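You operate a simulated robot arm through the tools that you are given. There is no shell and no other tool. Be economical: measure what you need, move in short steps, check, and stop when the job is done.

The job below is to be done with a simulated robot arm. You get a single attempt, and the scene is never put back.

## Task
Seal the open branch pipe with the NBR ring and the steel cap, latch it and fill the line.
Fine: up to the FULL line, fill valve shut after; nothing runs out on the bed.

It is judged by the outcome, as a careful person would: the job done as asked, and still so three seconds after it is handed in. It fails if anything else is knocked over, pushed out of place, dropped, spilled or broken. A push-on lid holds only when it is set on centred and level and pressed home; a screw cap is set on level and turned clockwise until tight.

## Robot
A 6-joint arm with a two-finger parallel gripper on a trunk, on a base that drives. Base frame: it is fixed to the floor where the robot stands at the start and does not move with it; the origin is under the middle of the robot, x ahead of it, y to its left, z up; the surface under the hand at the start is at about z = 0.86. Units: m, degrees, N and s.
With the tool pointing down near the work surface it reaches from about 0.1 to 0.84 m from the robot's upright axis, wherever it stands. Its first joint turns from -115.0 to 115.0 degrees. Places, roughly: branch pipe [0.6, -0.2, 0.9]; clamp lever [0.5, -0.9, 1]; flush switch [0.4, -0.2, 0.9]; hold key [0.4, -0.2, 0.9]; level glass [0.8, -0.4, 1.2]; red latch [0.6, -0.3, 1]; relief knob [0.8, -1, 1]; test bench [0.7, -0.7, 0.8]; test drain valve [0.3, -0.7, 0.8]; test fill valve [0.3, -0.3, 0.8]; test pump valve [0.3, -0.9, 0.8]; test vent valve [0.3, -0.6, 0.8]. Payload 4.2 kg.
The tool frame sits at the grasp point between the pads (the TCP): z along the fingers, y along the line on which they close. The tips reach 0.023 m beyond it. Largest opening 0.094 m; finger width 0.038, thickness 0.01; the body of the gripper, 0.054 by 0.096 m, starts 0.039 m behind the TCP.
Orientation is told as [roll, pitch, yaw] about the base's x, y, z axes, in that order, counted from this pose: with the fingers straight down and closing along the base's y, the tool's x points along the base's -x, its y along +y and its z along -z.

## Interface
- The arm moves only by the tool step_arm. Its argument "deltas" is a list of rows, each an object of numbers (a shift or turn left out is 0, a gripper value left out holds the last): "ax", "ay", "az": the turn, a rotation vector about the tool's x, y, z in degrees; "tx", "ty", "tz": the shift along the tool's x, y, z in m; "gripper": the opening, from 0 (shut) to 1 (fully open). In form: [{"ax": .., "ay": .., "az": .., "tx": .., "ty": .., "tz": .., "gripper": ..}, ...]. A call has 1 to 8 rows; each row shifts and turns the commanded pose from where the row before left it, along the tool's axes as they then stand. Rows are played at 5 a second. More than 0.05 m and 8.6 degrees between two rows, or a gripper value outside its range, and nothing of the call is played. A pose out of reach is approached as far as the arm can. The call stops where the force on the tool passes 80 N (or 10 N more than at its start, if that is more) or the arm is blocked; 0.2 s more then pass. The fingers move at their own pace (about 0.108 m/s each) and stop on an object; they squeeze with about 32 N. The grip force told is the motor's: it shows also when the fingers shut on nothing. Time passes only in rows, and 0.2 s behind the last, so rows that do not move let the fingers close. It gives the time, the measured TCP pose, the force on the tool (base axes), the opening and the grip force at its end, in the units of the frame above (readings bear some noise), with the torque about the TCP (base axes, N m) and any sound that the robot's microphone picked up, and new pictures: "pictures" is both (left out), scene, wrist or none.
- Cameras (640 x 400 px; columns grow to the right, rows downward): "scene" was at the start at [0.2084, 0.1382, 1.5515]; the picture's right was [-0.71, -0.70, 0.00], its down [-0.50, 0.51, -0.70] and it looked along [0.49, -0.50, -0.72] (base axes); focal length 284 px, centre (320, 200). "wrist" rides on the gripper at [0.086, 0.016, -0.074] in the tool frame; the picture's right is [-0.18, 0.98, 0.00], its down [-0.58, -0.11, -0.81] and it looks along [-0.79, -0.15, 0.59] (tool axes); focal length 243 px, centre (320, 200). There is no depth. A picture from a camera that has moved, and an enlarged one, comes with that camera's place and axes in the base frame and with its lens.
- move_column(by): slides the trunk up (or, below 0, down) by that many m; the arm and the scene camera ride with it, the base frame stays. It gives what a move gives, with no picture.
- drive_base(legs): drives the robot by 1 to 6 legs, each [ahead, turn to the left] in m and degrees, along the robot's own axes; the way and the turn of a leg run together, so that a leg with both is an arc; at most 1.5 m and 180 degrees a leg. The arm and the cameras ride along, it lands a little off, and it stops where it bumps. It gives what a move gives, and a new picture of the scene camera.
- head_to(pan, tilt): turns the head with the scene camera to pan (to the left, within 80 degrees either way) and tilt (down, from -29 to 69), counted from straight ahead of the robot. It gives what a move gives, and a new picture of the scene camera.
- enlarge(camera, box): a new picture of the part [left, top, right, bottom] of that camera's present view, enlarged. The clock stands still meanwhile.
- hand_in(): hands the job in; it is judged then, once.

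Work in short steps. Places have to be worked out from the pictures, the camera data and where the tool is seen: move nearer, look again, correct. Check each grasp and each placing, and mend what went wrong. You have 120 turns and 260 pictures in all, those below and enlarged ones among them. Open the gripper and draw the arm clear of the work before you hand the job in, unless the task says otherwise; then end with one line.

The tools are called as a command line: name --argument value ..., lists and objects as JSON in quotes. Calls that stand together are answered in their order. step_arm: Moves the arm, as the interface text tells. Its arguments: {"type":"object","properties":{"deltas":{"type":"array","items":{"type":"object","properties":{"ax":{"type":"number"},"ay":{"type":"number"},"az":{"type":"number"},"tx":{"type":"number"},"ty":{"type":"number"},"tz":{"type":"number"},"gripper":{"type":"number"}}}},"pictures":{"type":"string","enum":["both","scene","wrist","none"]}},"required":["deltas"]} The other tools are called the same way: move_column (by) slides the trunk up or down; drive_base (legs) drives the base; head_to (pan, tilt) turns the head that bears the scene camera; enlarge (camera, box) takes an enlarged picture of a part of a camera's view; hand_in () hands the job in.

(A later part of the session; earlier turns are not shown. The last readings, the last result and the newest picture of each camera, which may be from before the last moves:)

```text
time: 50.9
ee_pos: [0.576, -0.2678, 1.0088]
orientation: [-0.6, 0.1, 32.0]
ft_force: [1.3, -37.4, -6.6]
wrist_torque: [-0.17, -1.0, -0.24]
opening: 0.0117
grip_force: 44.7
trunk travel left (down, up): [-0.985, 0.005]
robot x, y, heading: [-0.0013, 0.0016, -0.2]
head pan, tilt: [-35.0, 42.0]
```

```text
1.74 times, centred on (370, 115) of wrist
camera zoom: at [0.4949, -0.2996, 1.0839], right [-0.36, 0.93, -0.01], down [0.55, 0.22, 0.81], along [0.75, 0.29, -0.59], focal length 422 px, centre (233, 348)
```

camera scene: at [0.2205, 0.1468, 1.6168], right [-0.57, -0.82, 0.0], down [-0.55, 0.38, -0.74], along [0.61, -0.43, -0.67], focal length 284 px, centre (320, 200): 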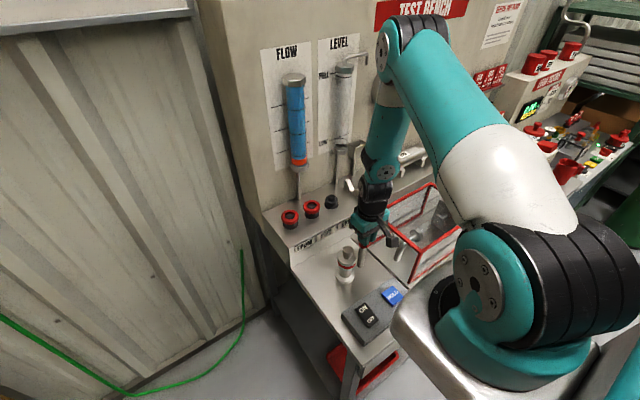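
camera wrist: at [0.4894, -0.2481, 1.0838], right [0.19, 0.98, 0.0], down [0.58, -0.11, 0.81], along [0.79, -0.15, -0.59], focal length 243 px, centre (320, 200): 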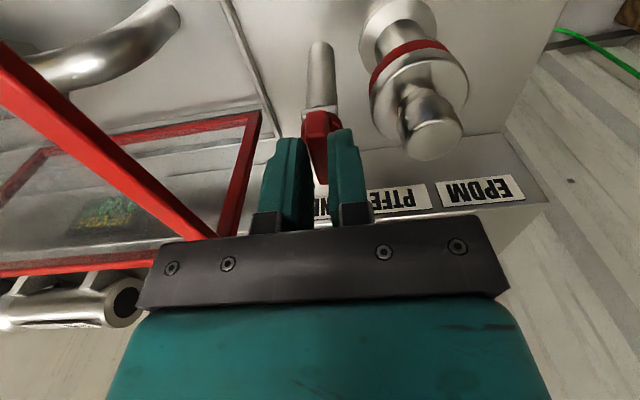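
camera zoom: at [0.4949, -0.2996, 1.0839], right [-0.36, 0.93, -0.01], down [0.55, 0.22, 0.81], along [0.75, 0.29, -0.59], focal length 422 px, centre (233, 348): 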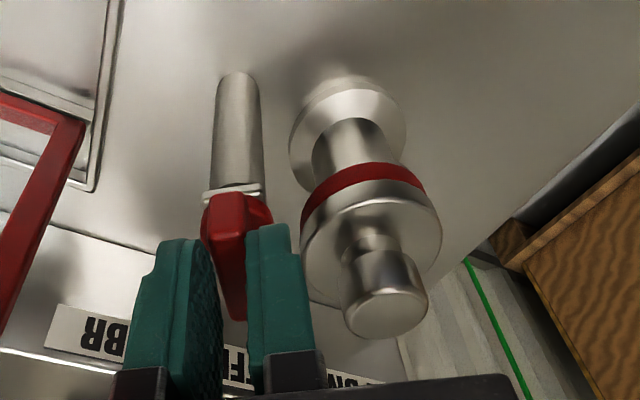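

The latch turns; the side force (−37 N y) shows the pivot is about 8 mm ahead of my grasp point (≈(0.584,-0.265)). I correct for that and continue along the arc.

step_arm --deltas '[{"tx": 0.0024, "ty": -0.0038}, {"az": -8, "ty": -0.0012}, {"az": -8, "ty": -0.0012}, {}]' --pictures "none"

enlarge --camera "scene" --box '[325, 215, 395, 285]'

enlarge --camera "wrist" --box '[220, 0, 520, 230]'

```text
time: 51.9
ee_pos: [0.5785, -0.2692, 1.0095]
orientation: [0.0, -0.2, 48.1]
ft_force: [12.2, -1.8, 4.8]
wrist_torque: [-0.84, 0.57, -0.06]
opening: 0.0119
grip_force: 45.5
trunk travel left (down, up): [-0.985, 0.005]
robot x, y, heading: [0.0037, 0.0005, -0.4]
head pan, tilt: [-35.0, 42.0]
```

```text
5.71 times, centred on (360, 250) of scene
camera zoom: at [0.221, 0.147, 1.6168], right [-0.57, -0.82, 0.0], down [-0.55, 0.38, -0.74], along [0.61, -0.43, -0.67], focal length 1622 px, centre (91, -86)
```

zoom: 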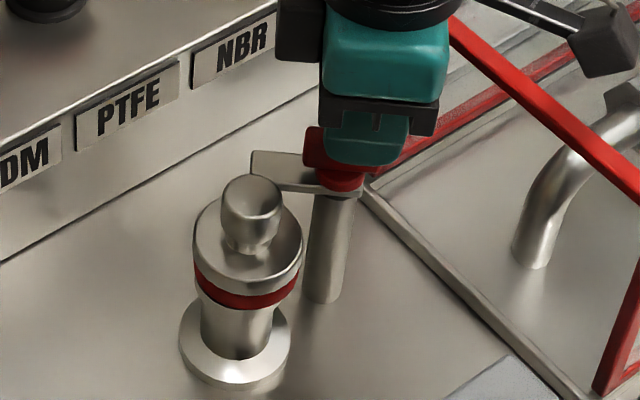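

```text
1.74 times, centred on (370, 115) of wrist
camera zoom: at [0.5085, -0.3236, 1.0837], right [-0.61, 0.79, 0.0], down [0.47, 0.36, 0.81], along [0.64, 0.49, -0.59], focal length 422 px, centre (233, 348)
```

zoom: 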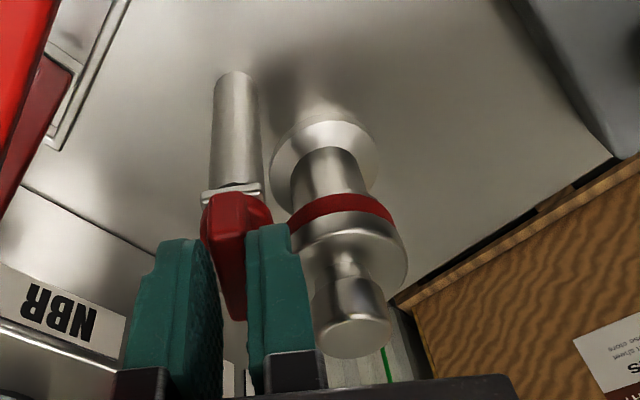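

Forces are small now; I continue another 24° along the arc.

step_arm --deltas '[{"az": -8, "ty": -0.0012}, {"az": -8, "ty": -0.0012}, {"az": -8, "ty": -0.0012}, {}]' --pictures "none"

enlarge --camera "scene" --box '[325, 215, 395, 285]'

enlarge --camera "wrist" --box '[220, 0, 520, 230]'

```text
time: 52.9
ee_pos: [0.58, -0.2708, 1.0099]
orientation: [-0.1, -0.2, 72.1]
ft_force: [9.0, 9.2, 5.0]
wrist_torque: [1.46, -0.62, -0.04]
opening: 0.0119
grip_force: 44.8
trunk travel left (down, up): [-0.985, 0.005]
robot x, y, heading: [-0.0015, 0.0018, 0.0]
head pan, tilt: [-35.0, 42.0]
```

```text
5.71 times, centred on (360, 250) of scene
camera zoom: at [0.2208, 0.1474, 1.6167], right [-0.57, -0.82, 0.0], down [-0.55, 0.38, -0.74], along [0.61, -0.43, -0.67], focal length 1622 px, centre (91, -86)
```

zoom: 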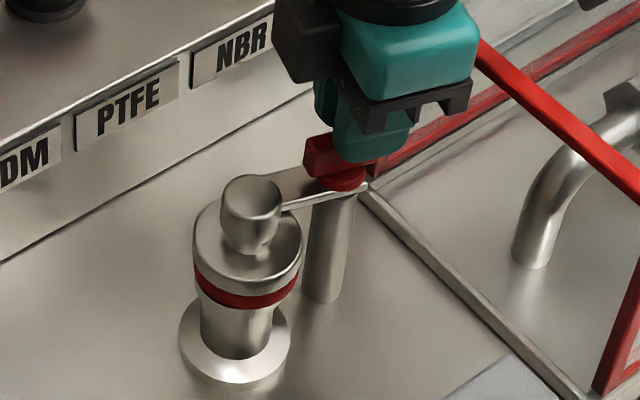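

```text
1.74 times, centred on (370, 115) of wrist
camera zoom: at [0.539, -0.3489, 1.0838], right [-0.88, 0.48, 0.0], down [0.28, 0.52, 0.81], along [0.39, 0.71, -0.59], focal length 422 px, centre (233, 348)
```

zoom: 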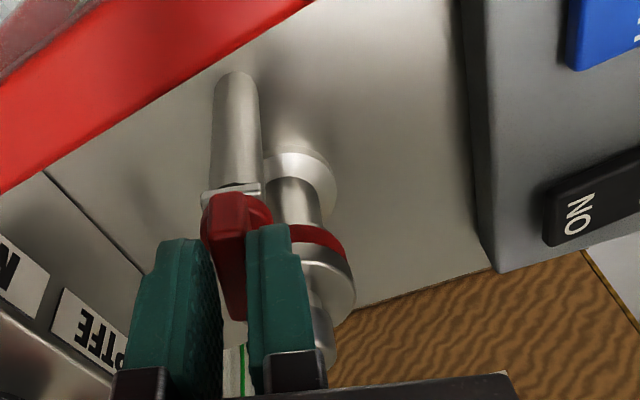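

The arm is now swinging over the cap disc. I continue to ~92° watching the torque.

step_arm --deltas '[{"az": -6, "ty": -0.0009}, {"az": -6, "ty": -0.0009}, {"az": -6, "ty": -0.0009}, {}]' --pictures "none"

enlarge --camera "scene" --box '[325, 215, 395, 285]'

enlarge --camera "wrist" --box '[220, 0, 520, 230]'

```text
time: 53.9
ee_pos: [0.583, -0.2707, 1.0096]
orientation: [-0.1, -0.1, 90.0]
ft_force: [5.6, 13.0, 4.6]
wrist_torque: [1.22, -0.12, -0.77]
opening: 0.0119
grip_force: 45.3
trunk travel left (down, up): [-0.985, 0.005]
robot x, y, heading: [-0.0055, 0.002, -0.1]
head pan, tilt: [-35.0, 42.0]
```

```text
5.71 times, centred on (360, 250) of scene
camera zoom: at [0.2206, 0.1475, 1.6167], right [-0.57, -0.82, 0.0], down [-0.55, 0.38, -0.74], along [0.61, -0.43, -0.67], focal length 1622 px, centre (91, -86)
```

zoom: 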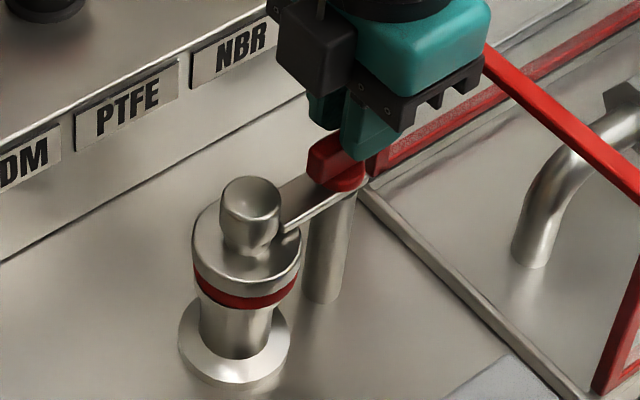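

```text
1.74 times, centred on (370, 115) of wrist
camera zoom: at [0.567, -0.3584, 1.0839], right [-0.98, 0.18, 0.0], down [0.11, 0.58, 0.81], along [0.15, 0.79, -0.59], focal length 422 px, centre (233, 348)
```

zoom: 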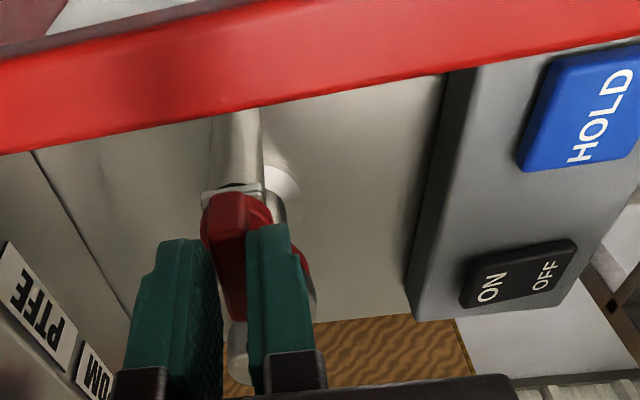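

The arm is over the cap; torque begins to resist (−0.77 Nm). One more small turn to make sure it reaches its stop.

step_arm --deltas '[{"az": -3, "ty": -0.0004}, {"az": -3, "ty": -0.0004}, {}]' --pictures "none"

enlarge --camera "scene" --box '[325, 215, 395, 285]'

```text
time: 54.7
ee_pos: [0.5839, -0.2705, 1.0098]
orientation: [-0.1, 0.1, 95.9]
ft_force: [1.5, 11.2, 5.5]
wrist_torque: [1.1, 0.12, -1.48]
opening: 0.0147
grip_force: 45.3
trunk travel left (down, up): [-0.985, 0.005]
robot x, y, heading: [0.0024, -0.0012, -0.1]
head pan, tilt: [-35.0, 42.0]
```

```text
5.71 times, centred on (360, 250) of scene
camera zoom: at [0.2203, 0.1475, 1.6168], right [-0.57, -0.82, 0.0], down [-0.55, 0.38, -0.74], along [0.61, -0.43, -0.67], focal length 1622 px, centre (91, -86)
```

zoom: 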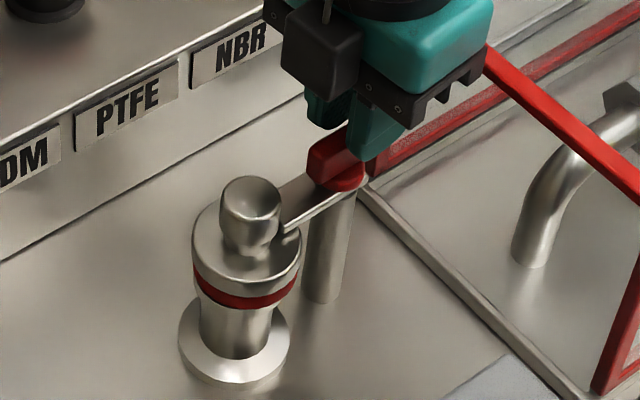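

The latch is at its stop (fingers wedge open past 90°). I turn back to 90°, open, and lift clear.

step_arm --deltas '[{"az": 3, "ty": 0.0004}, {"az": 3, "ty": 0.0004}, {"gripper": 0.35}, {"gripper": 0.35}, {"tz": -0.04}, {"tz": -0.04}, {"tz": -0.03}, {}]'

enlarge --camera "scene" --box '[315, 215, 395, 285]'

enlarge --camera "wrist" --box '[220, 0, 420, 150]'

```text
time: 56.5
ee_pos: [0.5823, -0.2715, 1.1196]
orientation: [-0.3, 0.0, 90.0]
ft_force: [0.4, -0.1, 0.1]
wrist_torque: [-0.01, -0.02, 0.04]
opening: 0.0331
grip_force: 0.0
trunk travel left (down, up): [-0.985, 0.005]
robot x, y, heading: [-0.0019, -0.0028, 0.0]
head pan, tilt: [-35.0, 42.0]
camera scene: at [0.2203, 0.147, 1.6168], right [-0.57, -0.82, 0.0], down [-0.55, 0.38, -0.74], along [0.61, -0.43, -0.67], focal length 284 px, centre (320, 200)
camera wrist: at [0.5667, -0.3594, 1.1944], right [-0.98, 0.18, 0.0], down [0.11, 0.58, 0.81], along [0.15, 0.79, -0.59], focal length 243 px, centre (320, 200)
```

scene: 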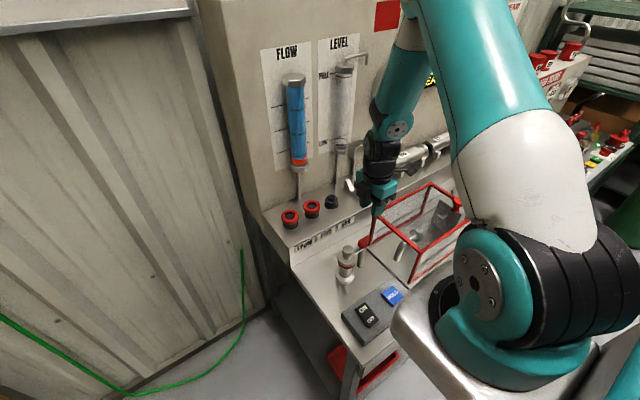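
wrist: 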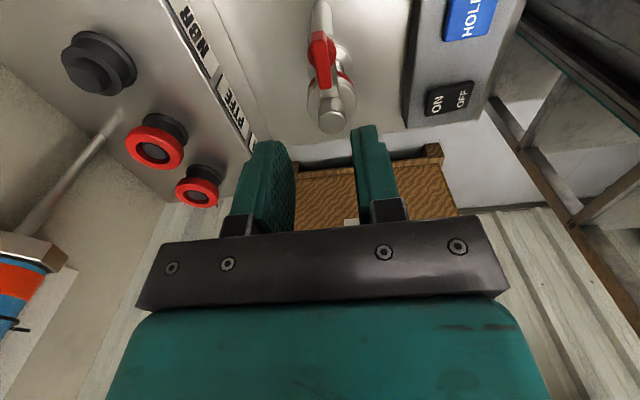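

```text
5.71 times, centred on (355, 250) of scene
camera zoom: at [0.2203, 0.147, 1.6168], right [-0.57, -0.82, 0.0], down [-0.55, 0.38, -0.74], along [0.61, -0.43, -0.67], focal length 1622 px, centre (120, -86)
```

zoom: 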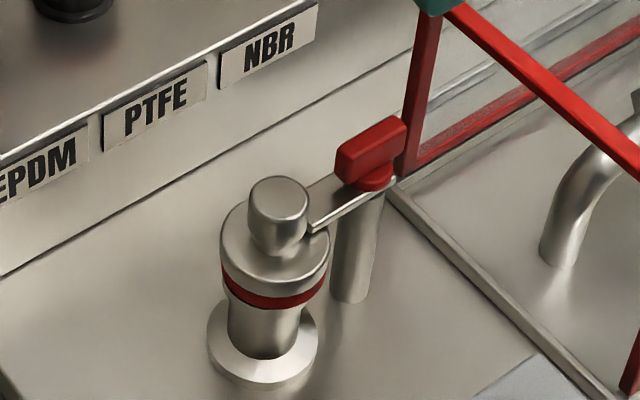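

```text
2.67 times, centred on (320, 75) of wrist
camera zoom: at [0.5667, -0.3594, 1.1944], right [-0.98, 0.18, 0.0], down [0.11, 0.58, 0.81], along [0.15, 0.79, -0.59], focal length 647 px, centre (320, 533)
```

zoom: 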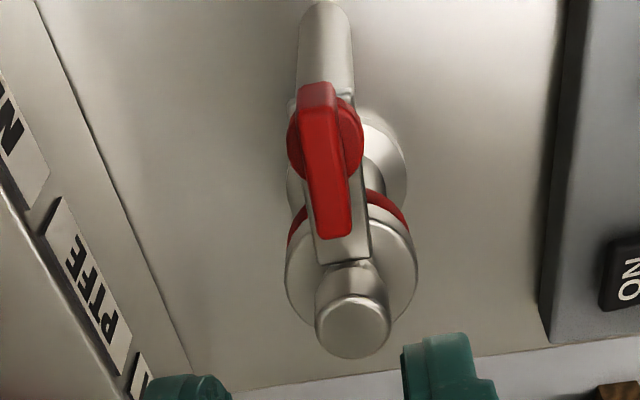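

The latch arm is over the cap disc at its stop. Now I turn the hand back to yaw 0 and back the robot off for the fill valve.

step_arm --deltas '[{"tz": -0.03, "az": 8}, {"az": 8.2}, {"az": 8.2}, {"az": 8.2}, {"az": 8.2}, {"az": 8.2}, {"az": 8.2}, {"az": 8.2}]' --pictures "none"

step_arm --deltas '[{"az": 8.2}, {"az": 8.2}, {"az": 8.2, "tx": 0.03}, {"tx": 0.04}, {"tx": 0.04}, {"gripper": 0.7}, {}]' --pictures "none"

drive_base --legs '[[-0.45, 0]]'

head_to --pan -28 --tilt 28

```text
time: 58.3
ee_pos: [0.5828, -0.2715, 1.1499]
orientation: [0.0, -0.3, 24.5]
ft_force: [-0.1, 0.0, -0.3]
wrist_torque: [-0.02, 0.0, 0.0]
opening: 0.0328
grip_force: 0.0
trunk travel left (down, up): [-0.985, 0.005]
robot x, y, heading: [-0.0016, -0.001, -0.3]
head pan, tilt: [-35.0, 42.0]
```

```text
time: 59.9
ee_pos: [0.4717, -0.2761, 1.149]
orientation: [0.0, -0.3, -0.1]
ft_force: [-0.7, 0.4, 0.0]
wrist_torque: [0.0, -0.03, 0.0]
opening: 0.0658
grip_force: 0.1
trunk travel left (down, up): [-0.985, 0.005]
robot x, y, heading: [-0.0017, 0.0037, -0.4]
head pan, tilt: [-35.0, 42.0]
```

```text
time: 62.6
ee_pos: [0.0236, -0.2755, 1.1483]
orientation: [0.0, -0.2, 0.0]
ft_force: [-0.7, -0.1, -0.6]
wrist_torque: [0.0, 0.01, 0.02]
opening: 0.0658
grip_force: 0.1
trunk travel left (down, up): [-0.985, 0.005]
robot x, y, heading: [-0.4479, 0.0001, -0.0]
head pan, tilt: [-35.0, 42.0]
camera scene: at [-0.2291, 0.1477, 1.6168], right [-0.57, -0.82, 0.0], down [-0.55, 0.38, -0.74], along [0.61, -0.43, -0.67], focal length 284 px, centre (320, 200)
```

scene: 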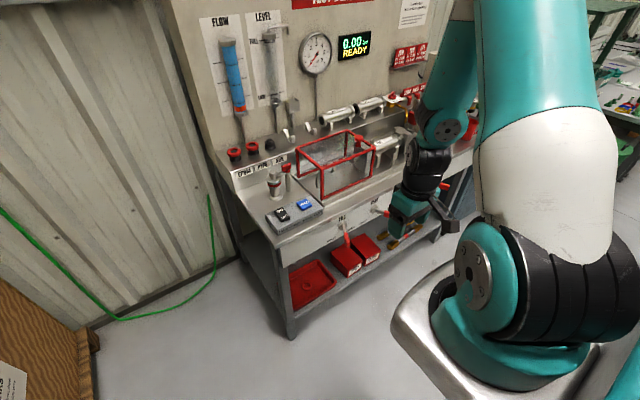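

```text
time: 63.3
ee_pos: [0.0243, -0.2742, 1.1486]
orientation: [0.1, -0.2, 0.0]
ft_force: [-0.2, -0.6, 0.6]
wrist_torque: [-0.02, -0.02, -0.04]
opening: 0.0658
grip_force: 0.0
trunk travel left (down, up): [-0.985, 0.005]
robot x, y, heading: [-0.4505, -0.0031, 0.0]
head pan, tilt: [-28.0, 28.0]
camera scene: at [-0.2172, 0.1529, 1.6382], right [-0.47, -0.88, 0.0], down [-0.41, 0.22, -0.88], along [0.78, -0.41, -0.47], focal length 284 px, centre (320, 200)
```

scene: 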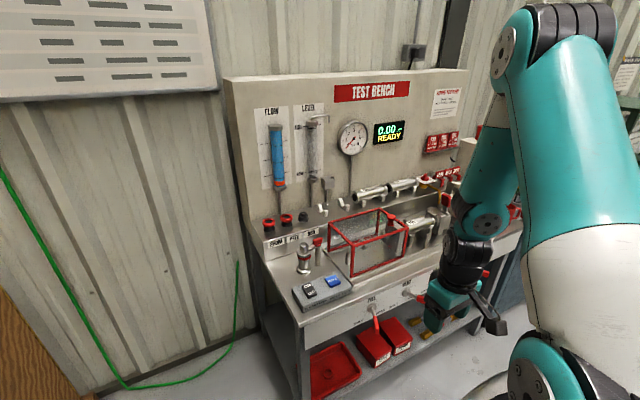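

Great view of glass, valves and signs. I enlarge the instruction plates, level glass and the valve.

enlarge --camera "scene" --box '[410, 80, 480, 180]'

enlarge --camera "scene" --box '[250, 95, 350, 215]'

enlarge --camera "scene" --box '[280, 235, 440, 345]'

```text
4.00 times, centred on (445, 130) of scene
camera zoom: at [-0.2172, 0.1529, 1.6382], right [-0.47, -0.88, 0.0], down [-0.41, 0.22, -0.88], along [0.78, -0.41, -0.47], focal length 1135 px, centre (-180, 480)
```

zoom: 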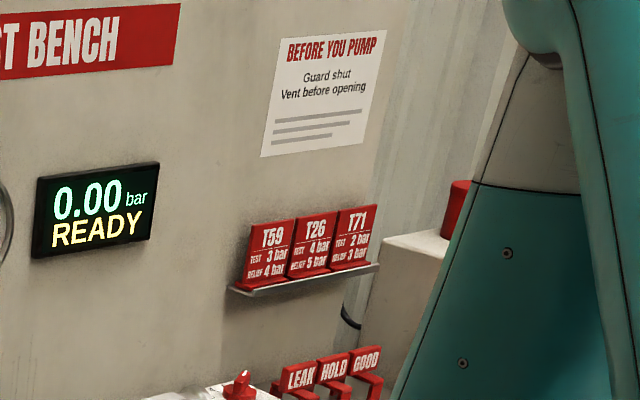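

```text
3.33 times, centred on (300, 155) of scene
camera zoom: at [-0.2172, 0.1529, 1.6382], right [-0.47, -0.88, 0.0], down [-0.41, 0.22, -0.88], along [0.78, -0.41, -0.47], focal length 946 px, centre (387, 350)
```

zoom: 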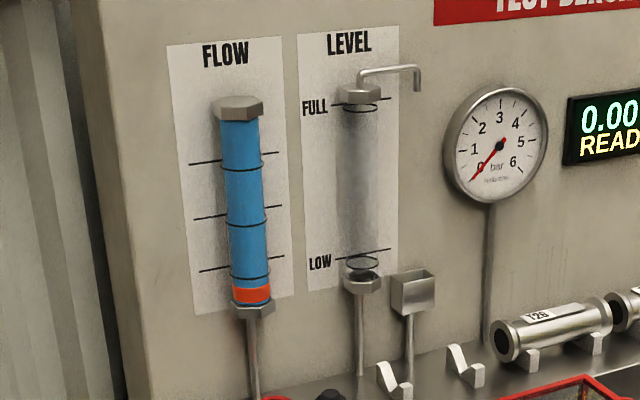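

```text
3.64 times, centred on (360, 290) of scene
camera zoom: at [-0.2172, 0.1529, 1.6382], right [-0.47, -0.88, 0.0], down [-0.41, 0.22, -0.88], along [0.78, -0.41, -0.47], focal length 1032 px, centre (174, -127)
```

zoom: 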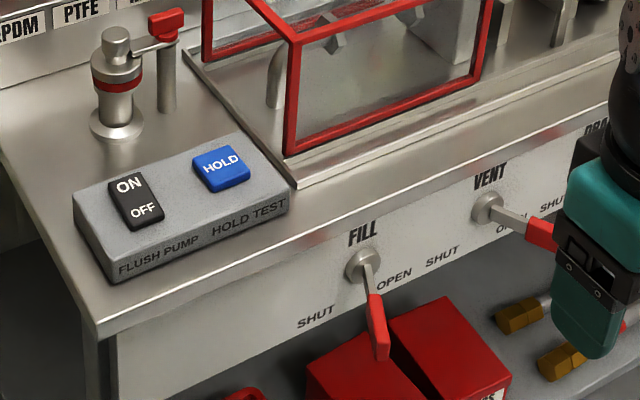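

All parts read well: the level glass is empty (below LOW). Now I lower the column 0.25 m and bring the open fingers ahead to straddle the FILL handle near (0.285,-0.342,0.775).

move_column --by -0.25

step_arm --deltas '[{"tx": -0.04, "ty": -0.015}, {"tx": -0.04, "ty": -0.015}, {"tx": -0.04, "ty": -0.015}, {"tx": -0.04, "ty": -0.015}, {"tx": -0.04, "ty": -0.008}, {"tx": -0.03}, {}]'

enlarge --camera "wrist" --box '[200, 0, 440, 180]'

enlarge --camera "scene" --box '[280, 180, 440, 300]'

```text
time: 65.9
ee_pos: [0.0229, -0.2749, 0.8985]
orientation: [0.1, -0.3, -0.1]
ft_force: [0.4, -0.1, -0.4]
wrist_torque: [0.01, -0.01, -0.05]
opening: 0.0655
grip_force: 0.0
trunk travel left (down, up): [-0.735, 0.255]
robot x, y, heading: [-0.4505, -0.0029, -0.1]
head pan, tilt: [-28.0, 28.0]
```

```text
time: 67.5
ee_pos: [0.2529, -0.343, 0.8998]
orientation: [0.0, -0.2, 0.0]
ft_force: [-0.7, 1.1, 0.4]
wrist_torque: [-0.02, 0.0, -0.02]
opening: 0.0655
grip_force: 0.0
trunk travel left (down, up): [-0.735, 0.255]
robot x, y, heading: [-0.4508, -0.0032, 0.1]
head pan, tilt: [-28.0, 28.0]
camera scene: at [-0.2173, 0.1529, 1.3883], right [-0.47, -0.88, 0.0], down [-0.41, 0.22, -0.88], along [0.78, -0.41, -0.47], focal length 284 px, centre (320, 200)
camera wrist: at [0.1674, -0.3272, 0.9742], right [0.18, 0.98, 0.0], down [0.58, -0.11, 0.81], along [0.79, -0.15, -0.59], focal length 243 px, centre (320, 200)
```

scene: 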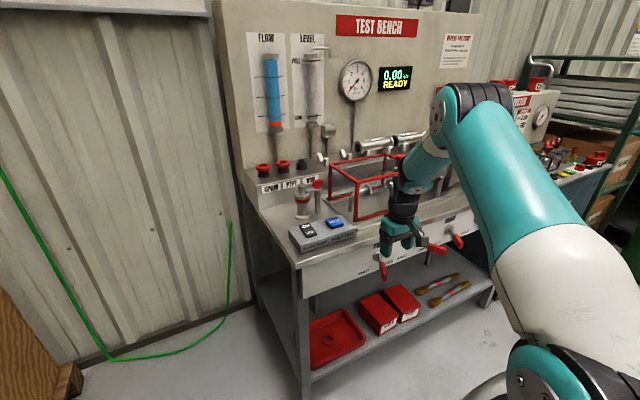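
wrist: 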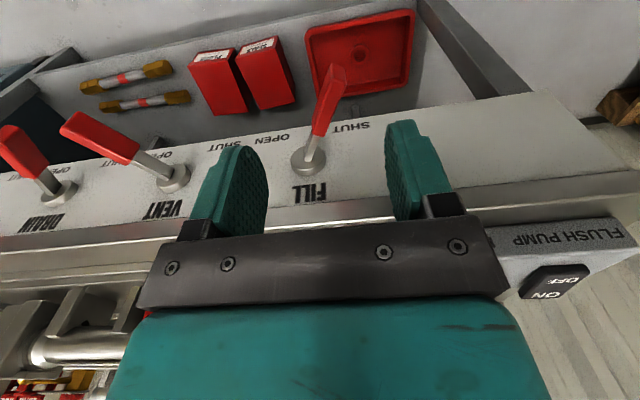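

```text
2.22 times, centred on (320, 90) of wrist
camera zoom: at [0.1674, -0.3272, 0.9742], right [0.18, 0.98, 0.0], down [0.58, -0.11, 0.81], along [0.79, -0.15, -0.59], focal length 539 px, centre (320, 444)
```

zoom: 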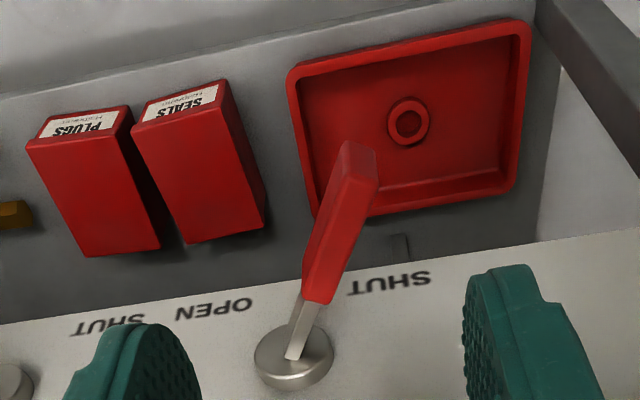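

```text
3.33 times, centred on (360, 240) of scene
camera zoom: at [-0.2173, 0.1529, 1.3883], right [-0.47, -0.88, 0.0], down [-0.41, 0.22, -0.88], along [0.78, -0.41, -0.47], focal length 946 px, centre (187, 67)
```

zoom: 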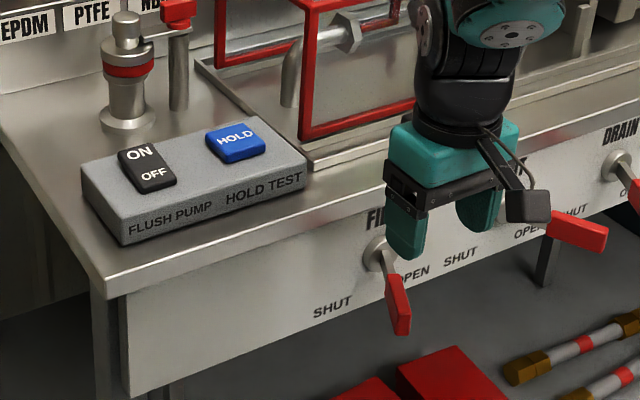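

The handle is between the open fingers in y. I move 3 cm ahead and lower the fingers around the handle.

step_arm --deltas '[{"tx": -0.015, "tz": 0.03}, {"tx": -0.013, "tz": 0.04}, {"tz": 0.03}, {"tz": 0.02}, {}]'

enlarge --camera "wrist" --box '[200, 50, 440, 230]'

enlarge --camera "scene" --box '[330, 190, 450, 290]'

```text
time: 68.7
ee_pos: [0.2827, -0.3438, 0.7805]
orientation: [-0.1, -0.1, 0.0]
ft_force: [-0.4, -0.4, 0.7]
wrist_torque: [0.02, -0.01, -0.02]
opening: 0.0659
grip_force: 0.1
trunk travel left (down, up): [-0.735, 0.255]
robot x, y, heading: [-0.4508, -0.0012, 0.1]
head pan, tilt: [-28.0, 28.0]
camera scene: at [-0.2173, 0.1529, 1.3883], right [-0.47, -0.88, 0.0], down [-0.41, 0.22, -0.88], along [0.78, -0.41, -0.47], focal length 284 px, centre (320, 200)
camera wrist: at [0.1962, -0.3273, 0.8547], right [0.18, 0.98, 0.0], down [0.58, -0.11, 0.81], along [0.79, -0.15, -0.59], focal length 243 px, centre (320, 200)
```

scene: 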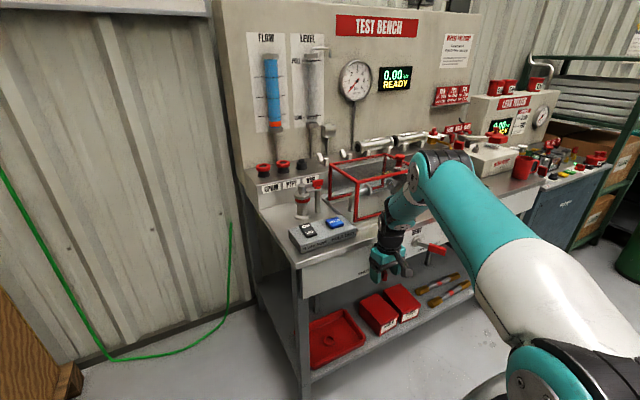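
wrist: 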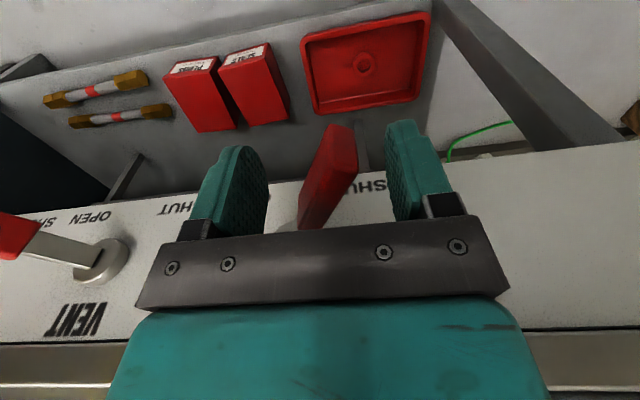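

```text
2.22 times, centred on (320, 140) of wrist
camera zoom: at [0.1962, -0.3273, 0.8547], right [0.18, 0.98, 0.0], down [0.58, -0.11, 0.81], along [0.79, -0.15, -0.59], focal length 539 px, centre (320, 333)
```

zoom: 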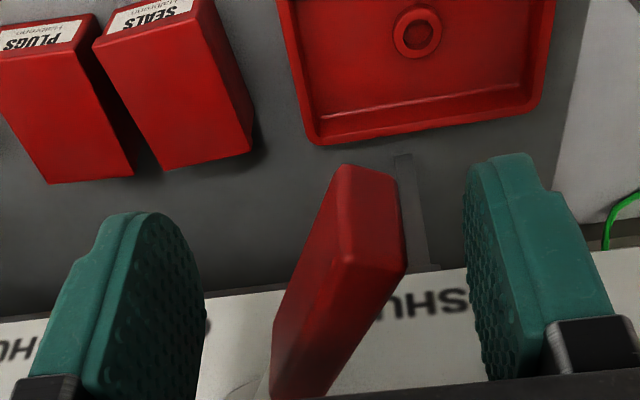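

```text
4.00 times, centred on (390, 240) of scene
camera zoom: at [-0.2173, 0.1529, 1.3883], right [-0.47, -0.88, 0.0], down [-0.41, 0.22, -0.88], along [0.78, -0.41, -0.47], focal length 1135 px, centre (40, 40)
```

zoom: 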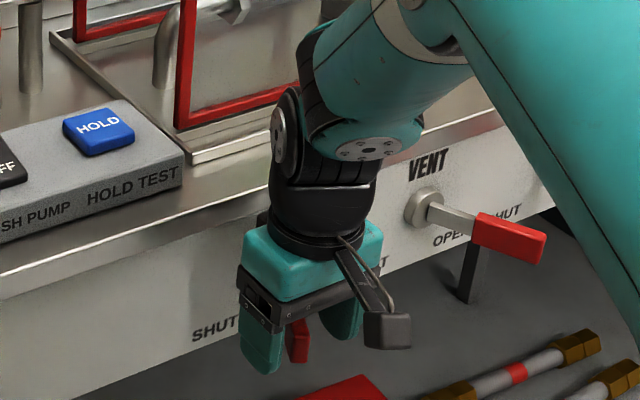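

The fingers straddle the handle. I push −y in steps: first 5 cm, watching the level.

step_arm --deltas '[{"ty": -0.025}, {"ty": -0.025}]' --pictures "wrist"

enlarge --camera "scene" --box '[240, 20, 340, 150]'

```text
time: 69.3
ee_pos: [0.2819, -0.393, 0.779]
orientation: [0.0, -0.2, 0.0]
ft_force: [0.5, 1.6, -0.1]
wrist_torque: [-0.04, 0.02, -0.03]
opening: 0.066
grip_force: 0.5
trunk travel left (down, up): [-0.735, 0.255]
robot x, y, heading: [-0.4466, -0.0003, -0.1]
head pan, tilt: [-28.0, 28.0]
camera wrist: at [0.1954, -0.3772, 0.8543], right [0.18, 0.98, 0.0], down [0.58, -0.11, 0.81], along [0.79, -0.15, -0.59], focal length 243 px, centre (320, 200)
```

wrist: 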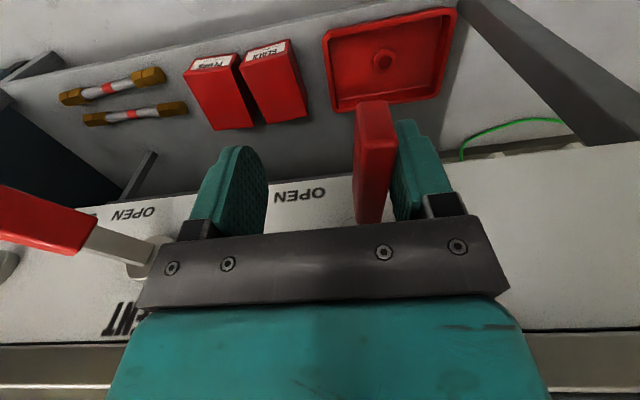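

```text
3.08 times, centred on (290, 85) of scene
camera zoom: at [-0.2172, 0.1531, 1.3882], right [-0.47, -0.88, 0.0], down [-0.41, 0.22, -0.88], along [0.78, -0.41, -0.47], focal length 873 px, centre (412, 554)
```

zoom: 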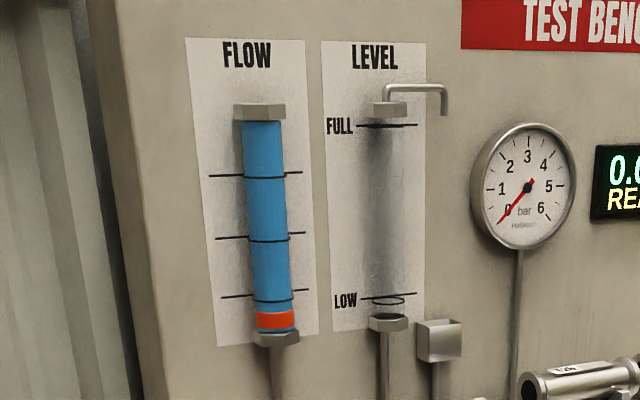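

The lever is now about midway with no flow yet. I push another 2.5 cm and look.

step_arm --deltas '[{"ty": -0.025}]' --pictures "none"

enlarge --camera "scene" --box '[240, 20, 340, 150]'

enlarge --camera "scene" --box '[280, 140, 460, 290]'

```text
time: 69.7
ee_pos: [0.2802, -0.4183, 0.7815]
orientation: [0.0, -0.2, 0.0]
ft_force: [-0.6, -0.4, 0.1]
wrist_torque: [-0.01, -0.01, 0.0]
opening: 0.0656
grip_force: 0.1
trunk travel left (down, up): [-0.735, 0.255]
robot x, y, heading: [-0.448, 0.0011, 0.2]
head pan, tilt: [-28.0, 28.0]
```

```text
3.08 times, centred on (290, 85) of scene
camera zoom: at [-0.2172, 0.1531, 1.3883], right [-0.47, -0.88, 0.0], down [-0.41, 0.22, -0.88], along [0.78, -0.41, -0.47], focal length 873 px, centre (412, 554)
```

zoom: 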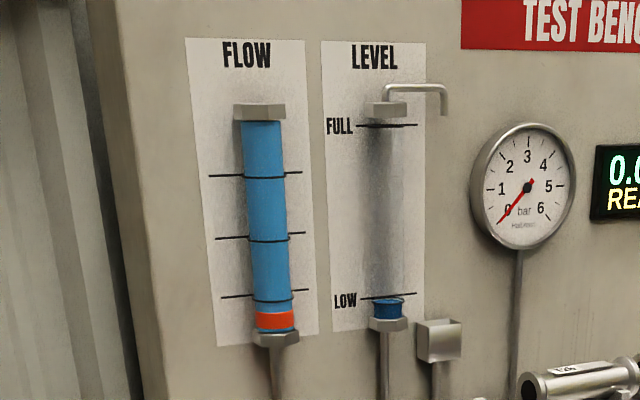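

```text
2.67 times, centred on (370, 215) of scene
camera zoom: at [-0.2172, 0.1531, 1.3883], right [-0.47, -0.88, 0.0], down [-0.41, 0.22, -0.88], along [0.78, -0.41, -0.47], focal length 757 px, centre (187, 160)
```

zoom: 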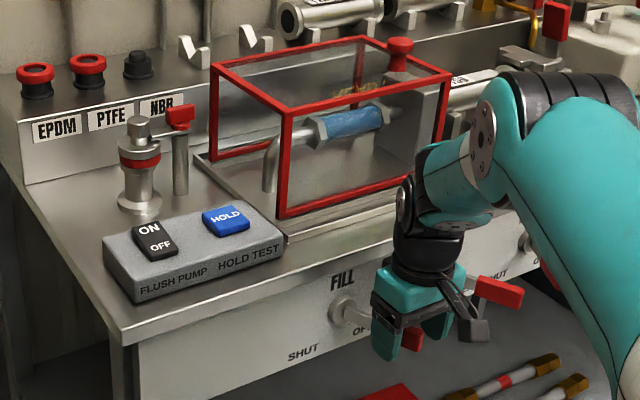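

Filling has begun; the level is about at LOW and the cap is dry. I wait one short row and measure the rate.

step_arm --deltas '[{}]' --pictures "none"

enlarge --camera "scene" --box '[240, 20, 340, 150]'

enlarge --camera "scene" --box '[280, 140, 460, 290]'

```text
time: 70.1
ee_pos: [0.2801, -0.4184, 0.7797]
orientation: [0.0, -0.2, 0.1]
ft_force: [-0.6, 0.1, 0.3]
wrist_torque: [-0.05, 0.0, -0.01]
opening: 0.0658
grip_force: 0.0
trunk travel left (down, up): [-0.735, 0.255]
robot x, y, heading: [-0.4493, 0.0011, 0.1]
head pan, tilt: [-28.0, 28.0]
```

```text
3.08 times, centred on (290, 85) of scene
camera zoom: at [-0.2172, 0.1529, 1.3883], right [-0.47, -0.88, 0.0], down [-0.41, 0.22, -0.88], along [0.78, -0.41, -0.47], focal length 873 px, centre (412, 554)
```

zoom: 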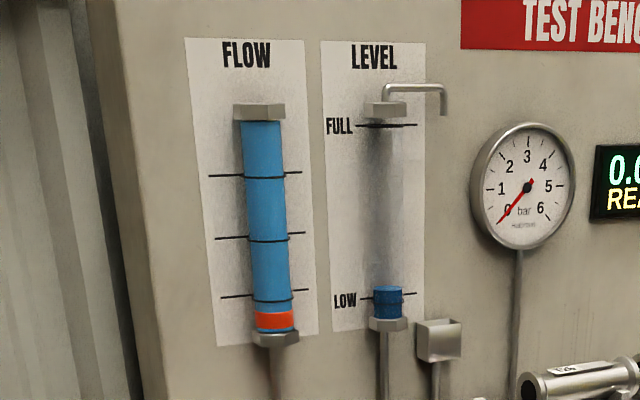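

```text
2.67 times, centred on (370, 215) of scene
camera zoom: at [-0.2172, 0.1529, 1.3883], right [-0.47, -0.88, 0.0], down [-0.41, 0.22, -0.88], along [0.78, -0.41, -0.47], focal length 757 px, centre (187, 160)
```

zoom: 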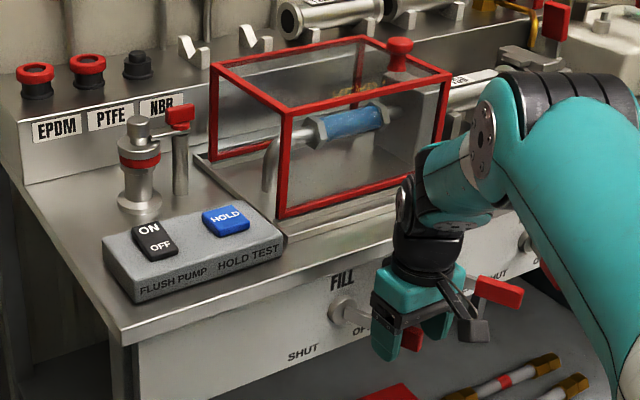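

About 30 px/s in this view; FULL needs ~160 px more (≈5.4 s). While waiting I take up the slack so the other finger sits near the lever, ready to shut.

step_arm --deltas '[{"ty": 0.015}, {"ty": 0.01}, {}, {}, {}, {}]' --pictures "wrist"

enlarge --camera "scene" --box '[240, 20, 340, 150]'

enlarge --camera "scene" --box '[280, 140, 460, 290]'

```text
time: 71.5
ee_pos: [0.282, -0.3921, 0.7803]
orientation: [0.0, -0.2, -0.1]
ft_force: [-1.2, -1.3, 0.4]
wrist_torque: [-0.02, 0.02, 0.03]
opening: 0.0669
grip_force: 1.0
trunk travel left (down, up): [-0.735, 0.255]
robot x, y, heading: [-0.4467, 0.0, 0.0]
head pan, tilt: [-28.0, 28.0]
camera wrist: at [0.1956, -0.3773, 0.8546], right [0.18, 0.98, 0.0], down [0.58, -0.11, 0.81], along [0.79, -0.15, -0.59], focal length 243 px, centre (320, 200)
```

wrist: 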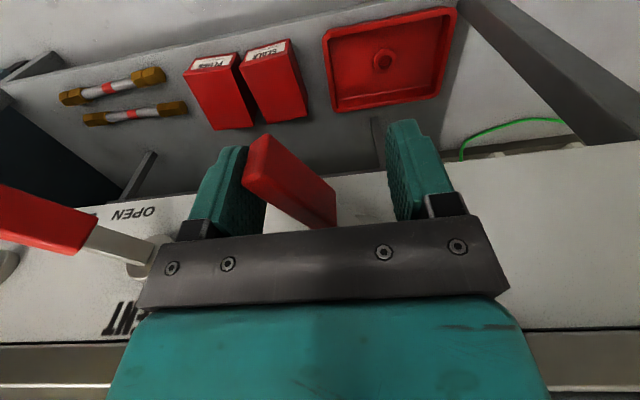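

```text
3.08 times, centred on (290, 85) of scene
camera zoom: at [-0.2172, 0.1528, 1.3883], right [-0.47, -0.88, 0.0], down [-0.41, 0.22, -0.88], along [0.78, -0.41, -0.47], focal length 873 px, centre (412, 554)
```

zoom: 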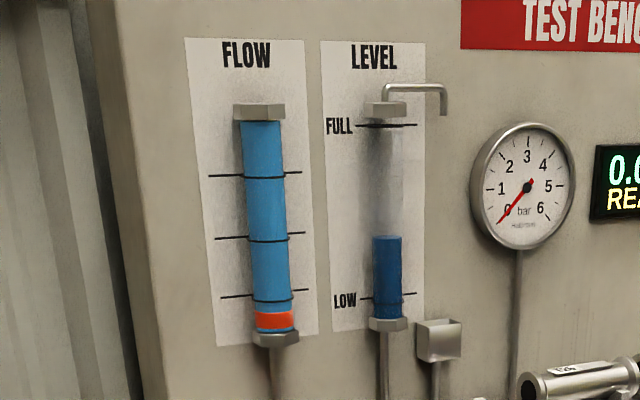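

```text
2.67 times, centred on (370, 215) of scene
camera zoom: at [-0.2172, 0.1528, 1.3883], right [-0.47, -0.88, 0.0], down [-0.41, 0.22, -0.88], along [0.78, -0.41, -0.47], focal length 757 px, centre (187, 160)
```

zoom: 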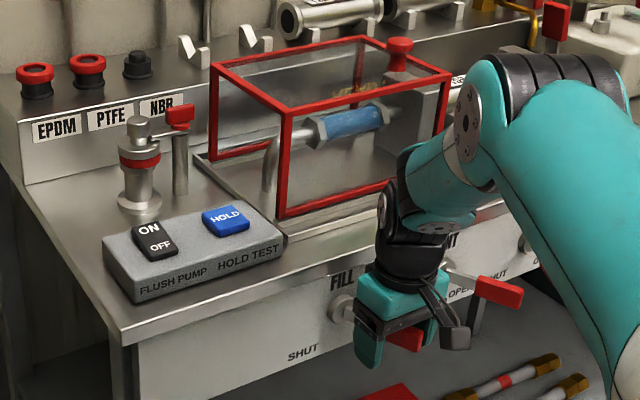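

Rate is ~38 px/s now; ~110 px remain. No leak. I wait 1.6 s.

step_arm --deltas '[{}, {}, {}, {}, {}, {}, {}]' --pictures "none"

enlarge --camera "scene" --box '[240, 20, 340, 150]'

```text
time: 73.1
ee_pos: [0.2828, -0.3932, 0.7793]
orientation: [0.0, -0.1, 0.0]
ft_force: [-1.0, -1.9, -0.3]
wrist_torque: [-0.03, 0.0, -0.01]
opening: 0.0666
grip_force: 1.4
trunk travel left (down, up): [-0.735, 0.255]
robot x, y, heading: [-0.4474, 0.004, 0.3]
head pan, tilt: [-28.0, 28.0]
```

```text
3.08 times, centred on (290, 85) of scene
camera zoom: at [-0.2172, 0.1528, 1.3883], right [-0.47, -0.88, 0.0], down [-0.41, 0.22, -0.88], along [0.78, -0.41, -0.47], focal length 873 px, centre (412, 554)
```

zoom: 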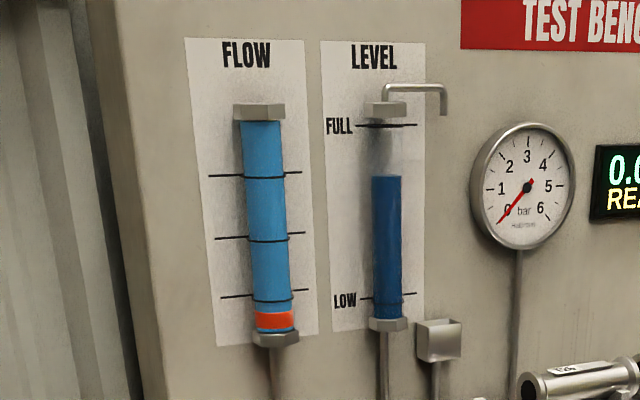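

Level at 176 px, FULL at ~126 px. I wait 0.8 s more.

step_arm --deltas '[{}, {}, {}]' --pictures "none"

enlarge --camera "scene" --box '[270, 40, 340, 90]'

```text
time: 73.9
ee_pos: [0.2819, -0.3925, 0.7805]
orientation: [0.0, -0.2, 0.1]
ft_force: [-0.3, -1.5, -1.2]
wrist_torque: [-0.04, 0.0, 0.05]
opening: 0.0664
grip_force: 0.7
trunk travel left (down, up): [-0.735, 0.255]
robot x, y, heading: [-0.452, -0.0006, 0.2]
head pan, tilt: [-28.0, 28.0]
```

```text
8.00 times, centred on (305, 65) of scene
camera zoom: at [-0.2172, 0.1528, 1.3883], right [-0.47, -0.88, 0.0], down [-0.41, 0.22, -0.88], along [0.78, -0.41, -0.47], focal length 2270 px, centre (440, 1280)
```

zoom: 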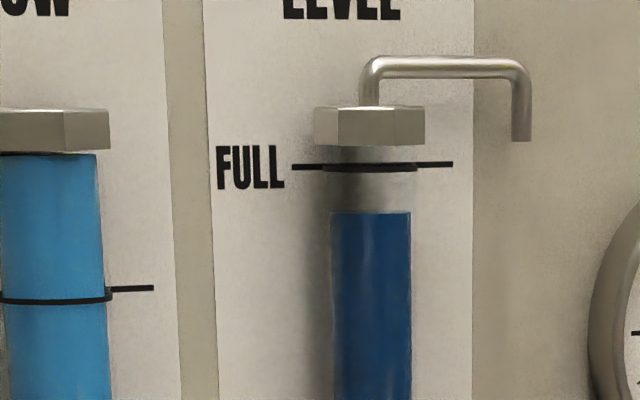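

17 px to go (≈0.46 s): I shut now with two quick rows.

step_arm --deltas '[{"ty": 0.03}, {"ty": 0.035}, {"ty": 0.025}]' --pictures "wrist"

enlarge --camera "scene" --box '[270, 40, 340, 90]'

```text
time: 74.7
ee_pos: [0.279, -0.3104, 0.7802]
orientation: [-0.4, -0.2, -0.9]
ft_force: [-9.6, -44.1, -0.7]
wrist_torque: [-0.16, -0.35, -1.21]
opening: 0.0852
grip_force: 22.0
trunk travel left (down, up): [-0.735, 0.255]
robot x, y, heading: [-0.4489, 0.0011, -0.4]
head pan, tilt: [-28.0, 28.0]
camera wrist: at [0.1935, -0.2934, 0.8548], right [0.2, 0.98, -0.01], down [0.58, -0.11, 0.81], along [0.79, -0.17, -0.59], focal length 243 px, centre (320, 200)
```

wrist: 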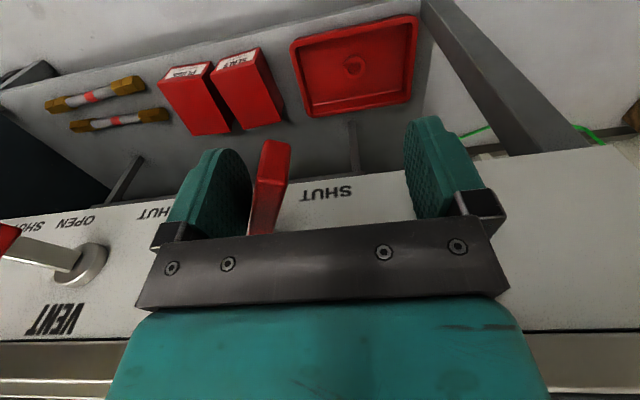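

```text
8.00 times, centred on (305, 65) of scene
camera zoom: at [-0.217, 0.1498, 1.3885], right [-0.47, -0.88, 0.0], down [-0.41, 0.22, -0.88], along [0.78, -0.42, -0.47], focal length 2270 px, centre (440, 1280)
```

zoom: 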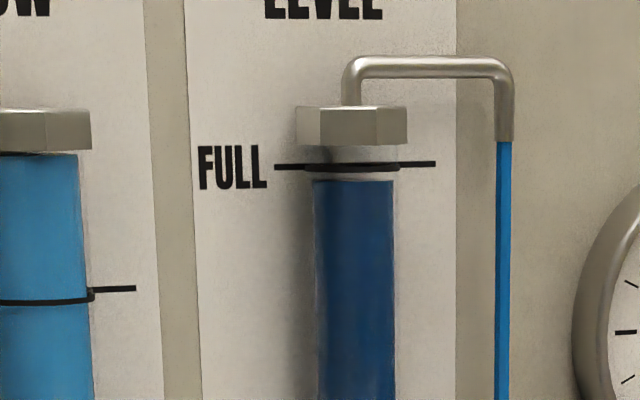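

The lever is at its SHUT stop, level just under FULL — but a stream shows at the overflow spout (toward the funnel). I ease off the lever and look again.

step_arm --deltas '[{"ty": -0.008}]' --pictures "scene"

enlarge --camera "scene" --box '[270, 40, 370, 170]'

enlarge --camera "scene" --box '[280, 140, 460, 290]'

```text
time: 75.1
ee_pos: [0.2791, -0.3138, 0.7816]
orientation: [-0.4, 0.1, -0.6]
ft_force: [-22.8, -31.7, 10.6]
wrist_torque: [-0.48, -0.25, -1.51]
opening: 0.0799
grip_force: 15.8
trunk travel left (down, up): [-0.735, 0.255]
robot x, y, heading: [-0.4488, 0.0007, -0.4]
head pan, tilt: [-28.0, 28.0]
camera scene: at [-0.2186, 0.1516, 1.3889], right [-0.47, -0.88, 0.0], down [-0.41, 0.22, -0.88], along [0.78, -0.41, -0.47], focal length 284 px, centre (320, 200)
```

scene: 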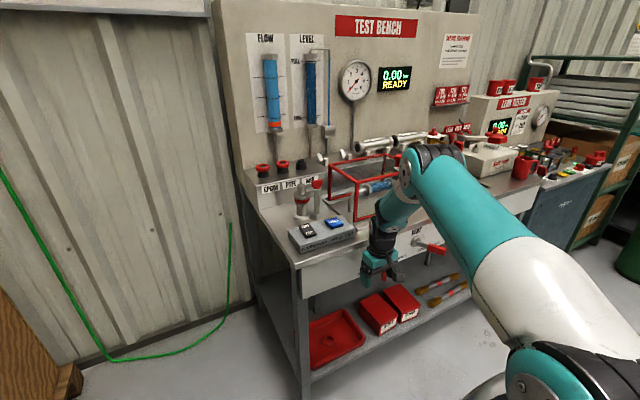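

```text
3.08 times, centred on (320, 105) of scene
camera zoom: at [-0.2186, 0.1516, 1.3889], right [-0.47, -0.88, 0.0], down [-0.41, 0.22, -0.88], along [0.78, -0.41, -0.47], focal length 873 px, centre (320, 492)
```

zoom: 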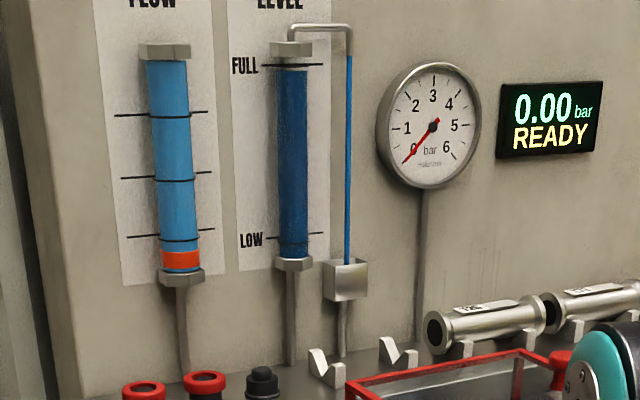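

```text
2.67 times, centred on (370, 215) of scene
camera zoom: at [-0.2186, 0.1516, 1.3889], right [-0.47, -0.88, 0.0], down [-0.41, 0.22, -0.88], along [0.78, -0.41, -0.47], focal length 757 px, centre (187, 160)
```

zoom: 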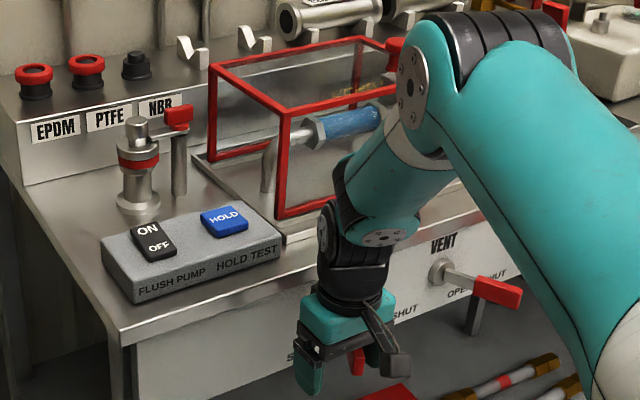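

The lever is at the same ~27° as at the start, i.e. SHUT. The overflow runs into the funnel only. I back off the finger pressure and wait a moment to see whether the stream stops.

step_arm --deltas '[{"ty": -0.009}, {}]' --pictures "wrist"

enlarge --camera "scene" --box '[270, 40, 370, 170]'

```text
time: 75.7
ee_pos: [0.2806, -0.3184, 0.7782]
orientation: [0.0, 0.0, 0.0]
ft_force: [-13.7, -12.9, -2.3]
wrist_torque: [-0.09, 0.24, -0.72]
opening: 0.0713
grip_force: 6.8
trunk travel left (down, up): [-0.735, 0.255]
robot x, y, heading: [-0.4477, 0.0012, -0.3]
head pan, tilt: [-28.0, 28.0]
camera wrist: at [0.1947, -0.3044, 0.8537], right [0.18, 0.98, 0.0], down [0.58, -0.11, 0.81], along [0.79, -0.15, -0.59], focal length 243 px, centre (320, 200)
```

wrist: 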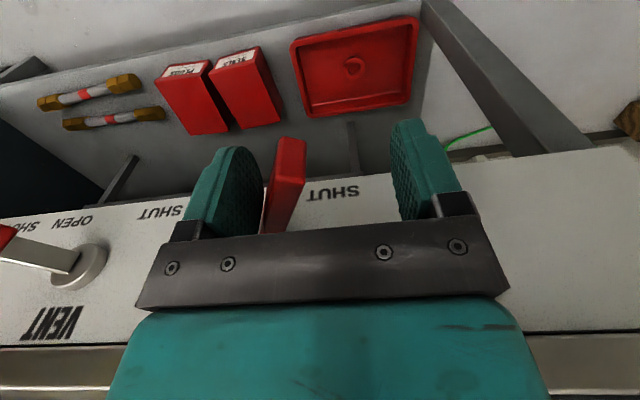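

```text
3.08 times, centred on (320, 105) of scene
camera zoom: at [-0.2178, 0.1524, 1.3882], right [-0.47, -0.88, 0.0], down [-0.41, 0.22, -0.88], along [0.78, -0.41, -0.47], focal length 873 px, centre (320, 492)
```

zoom: 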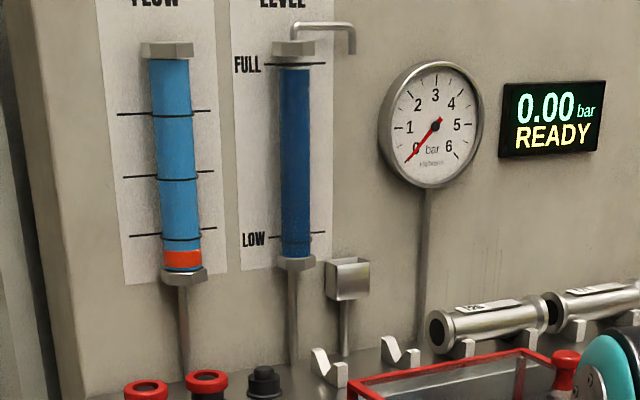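

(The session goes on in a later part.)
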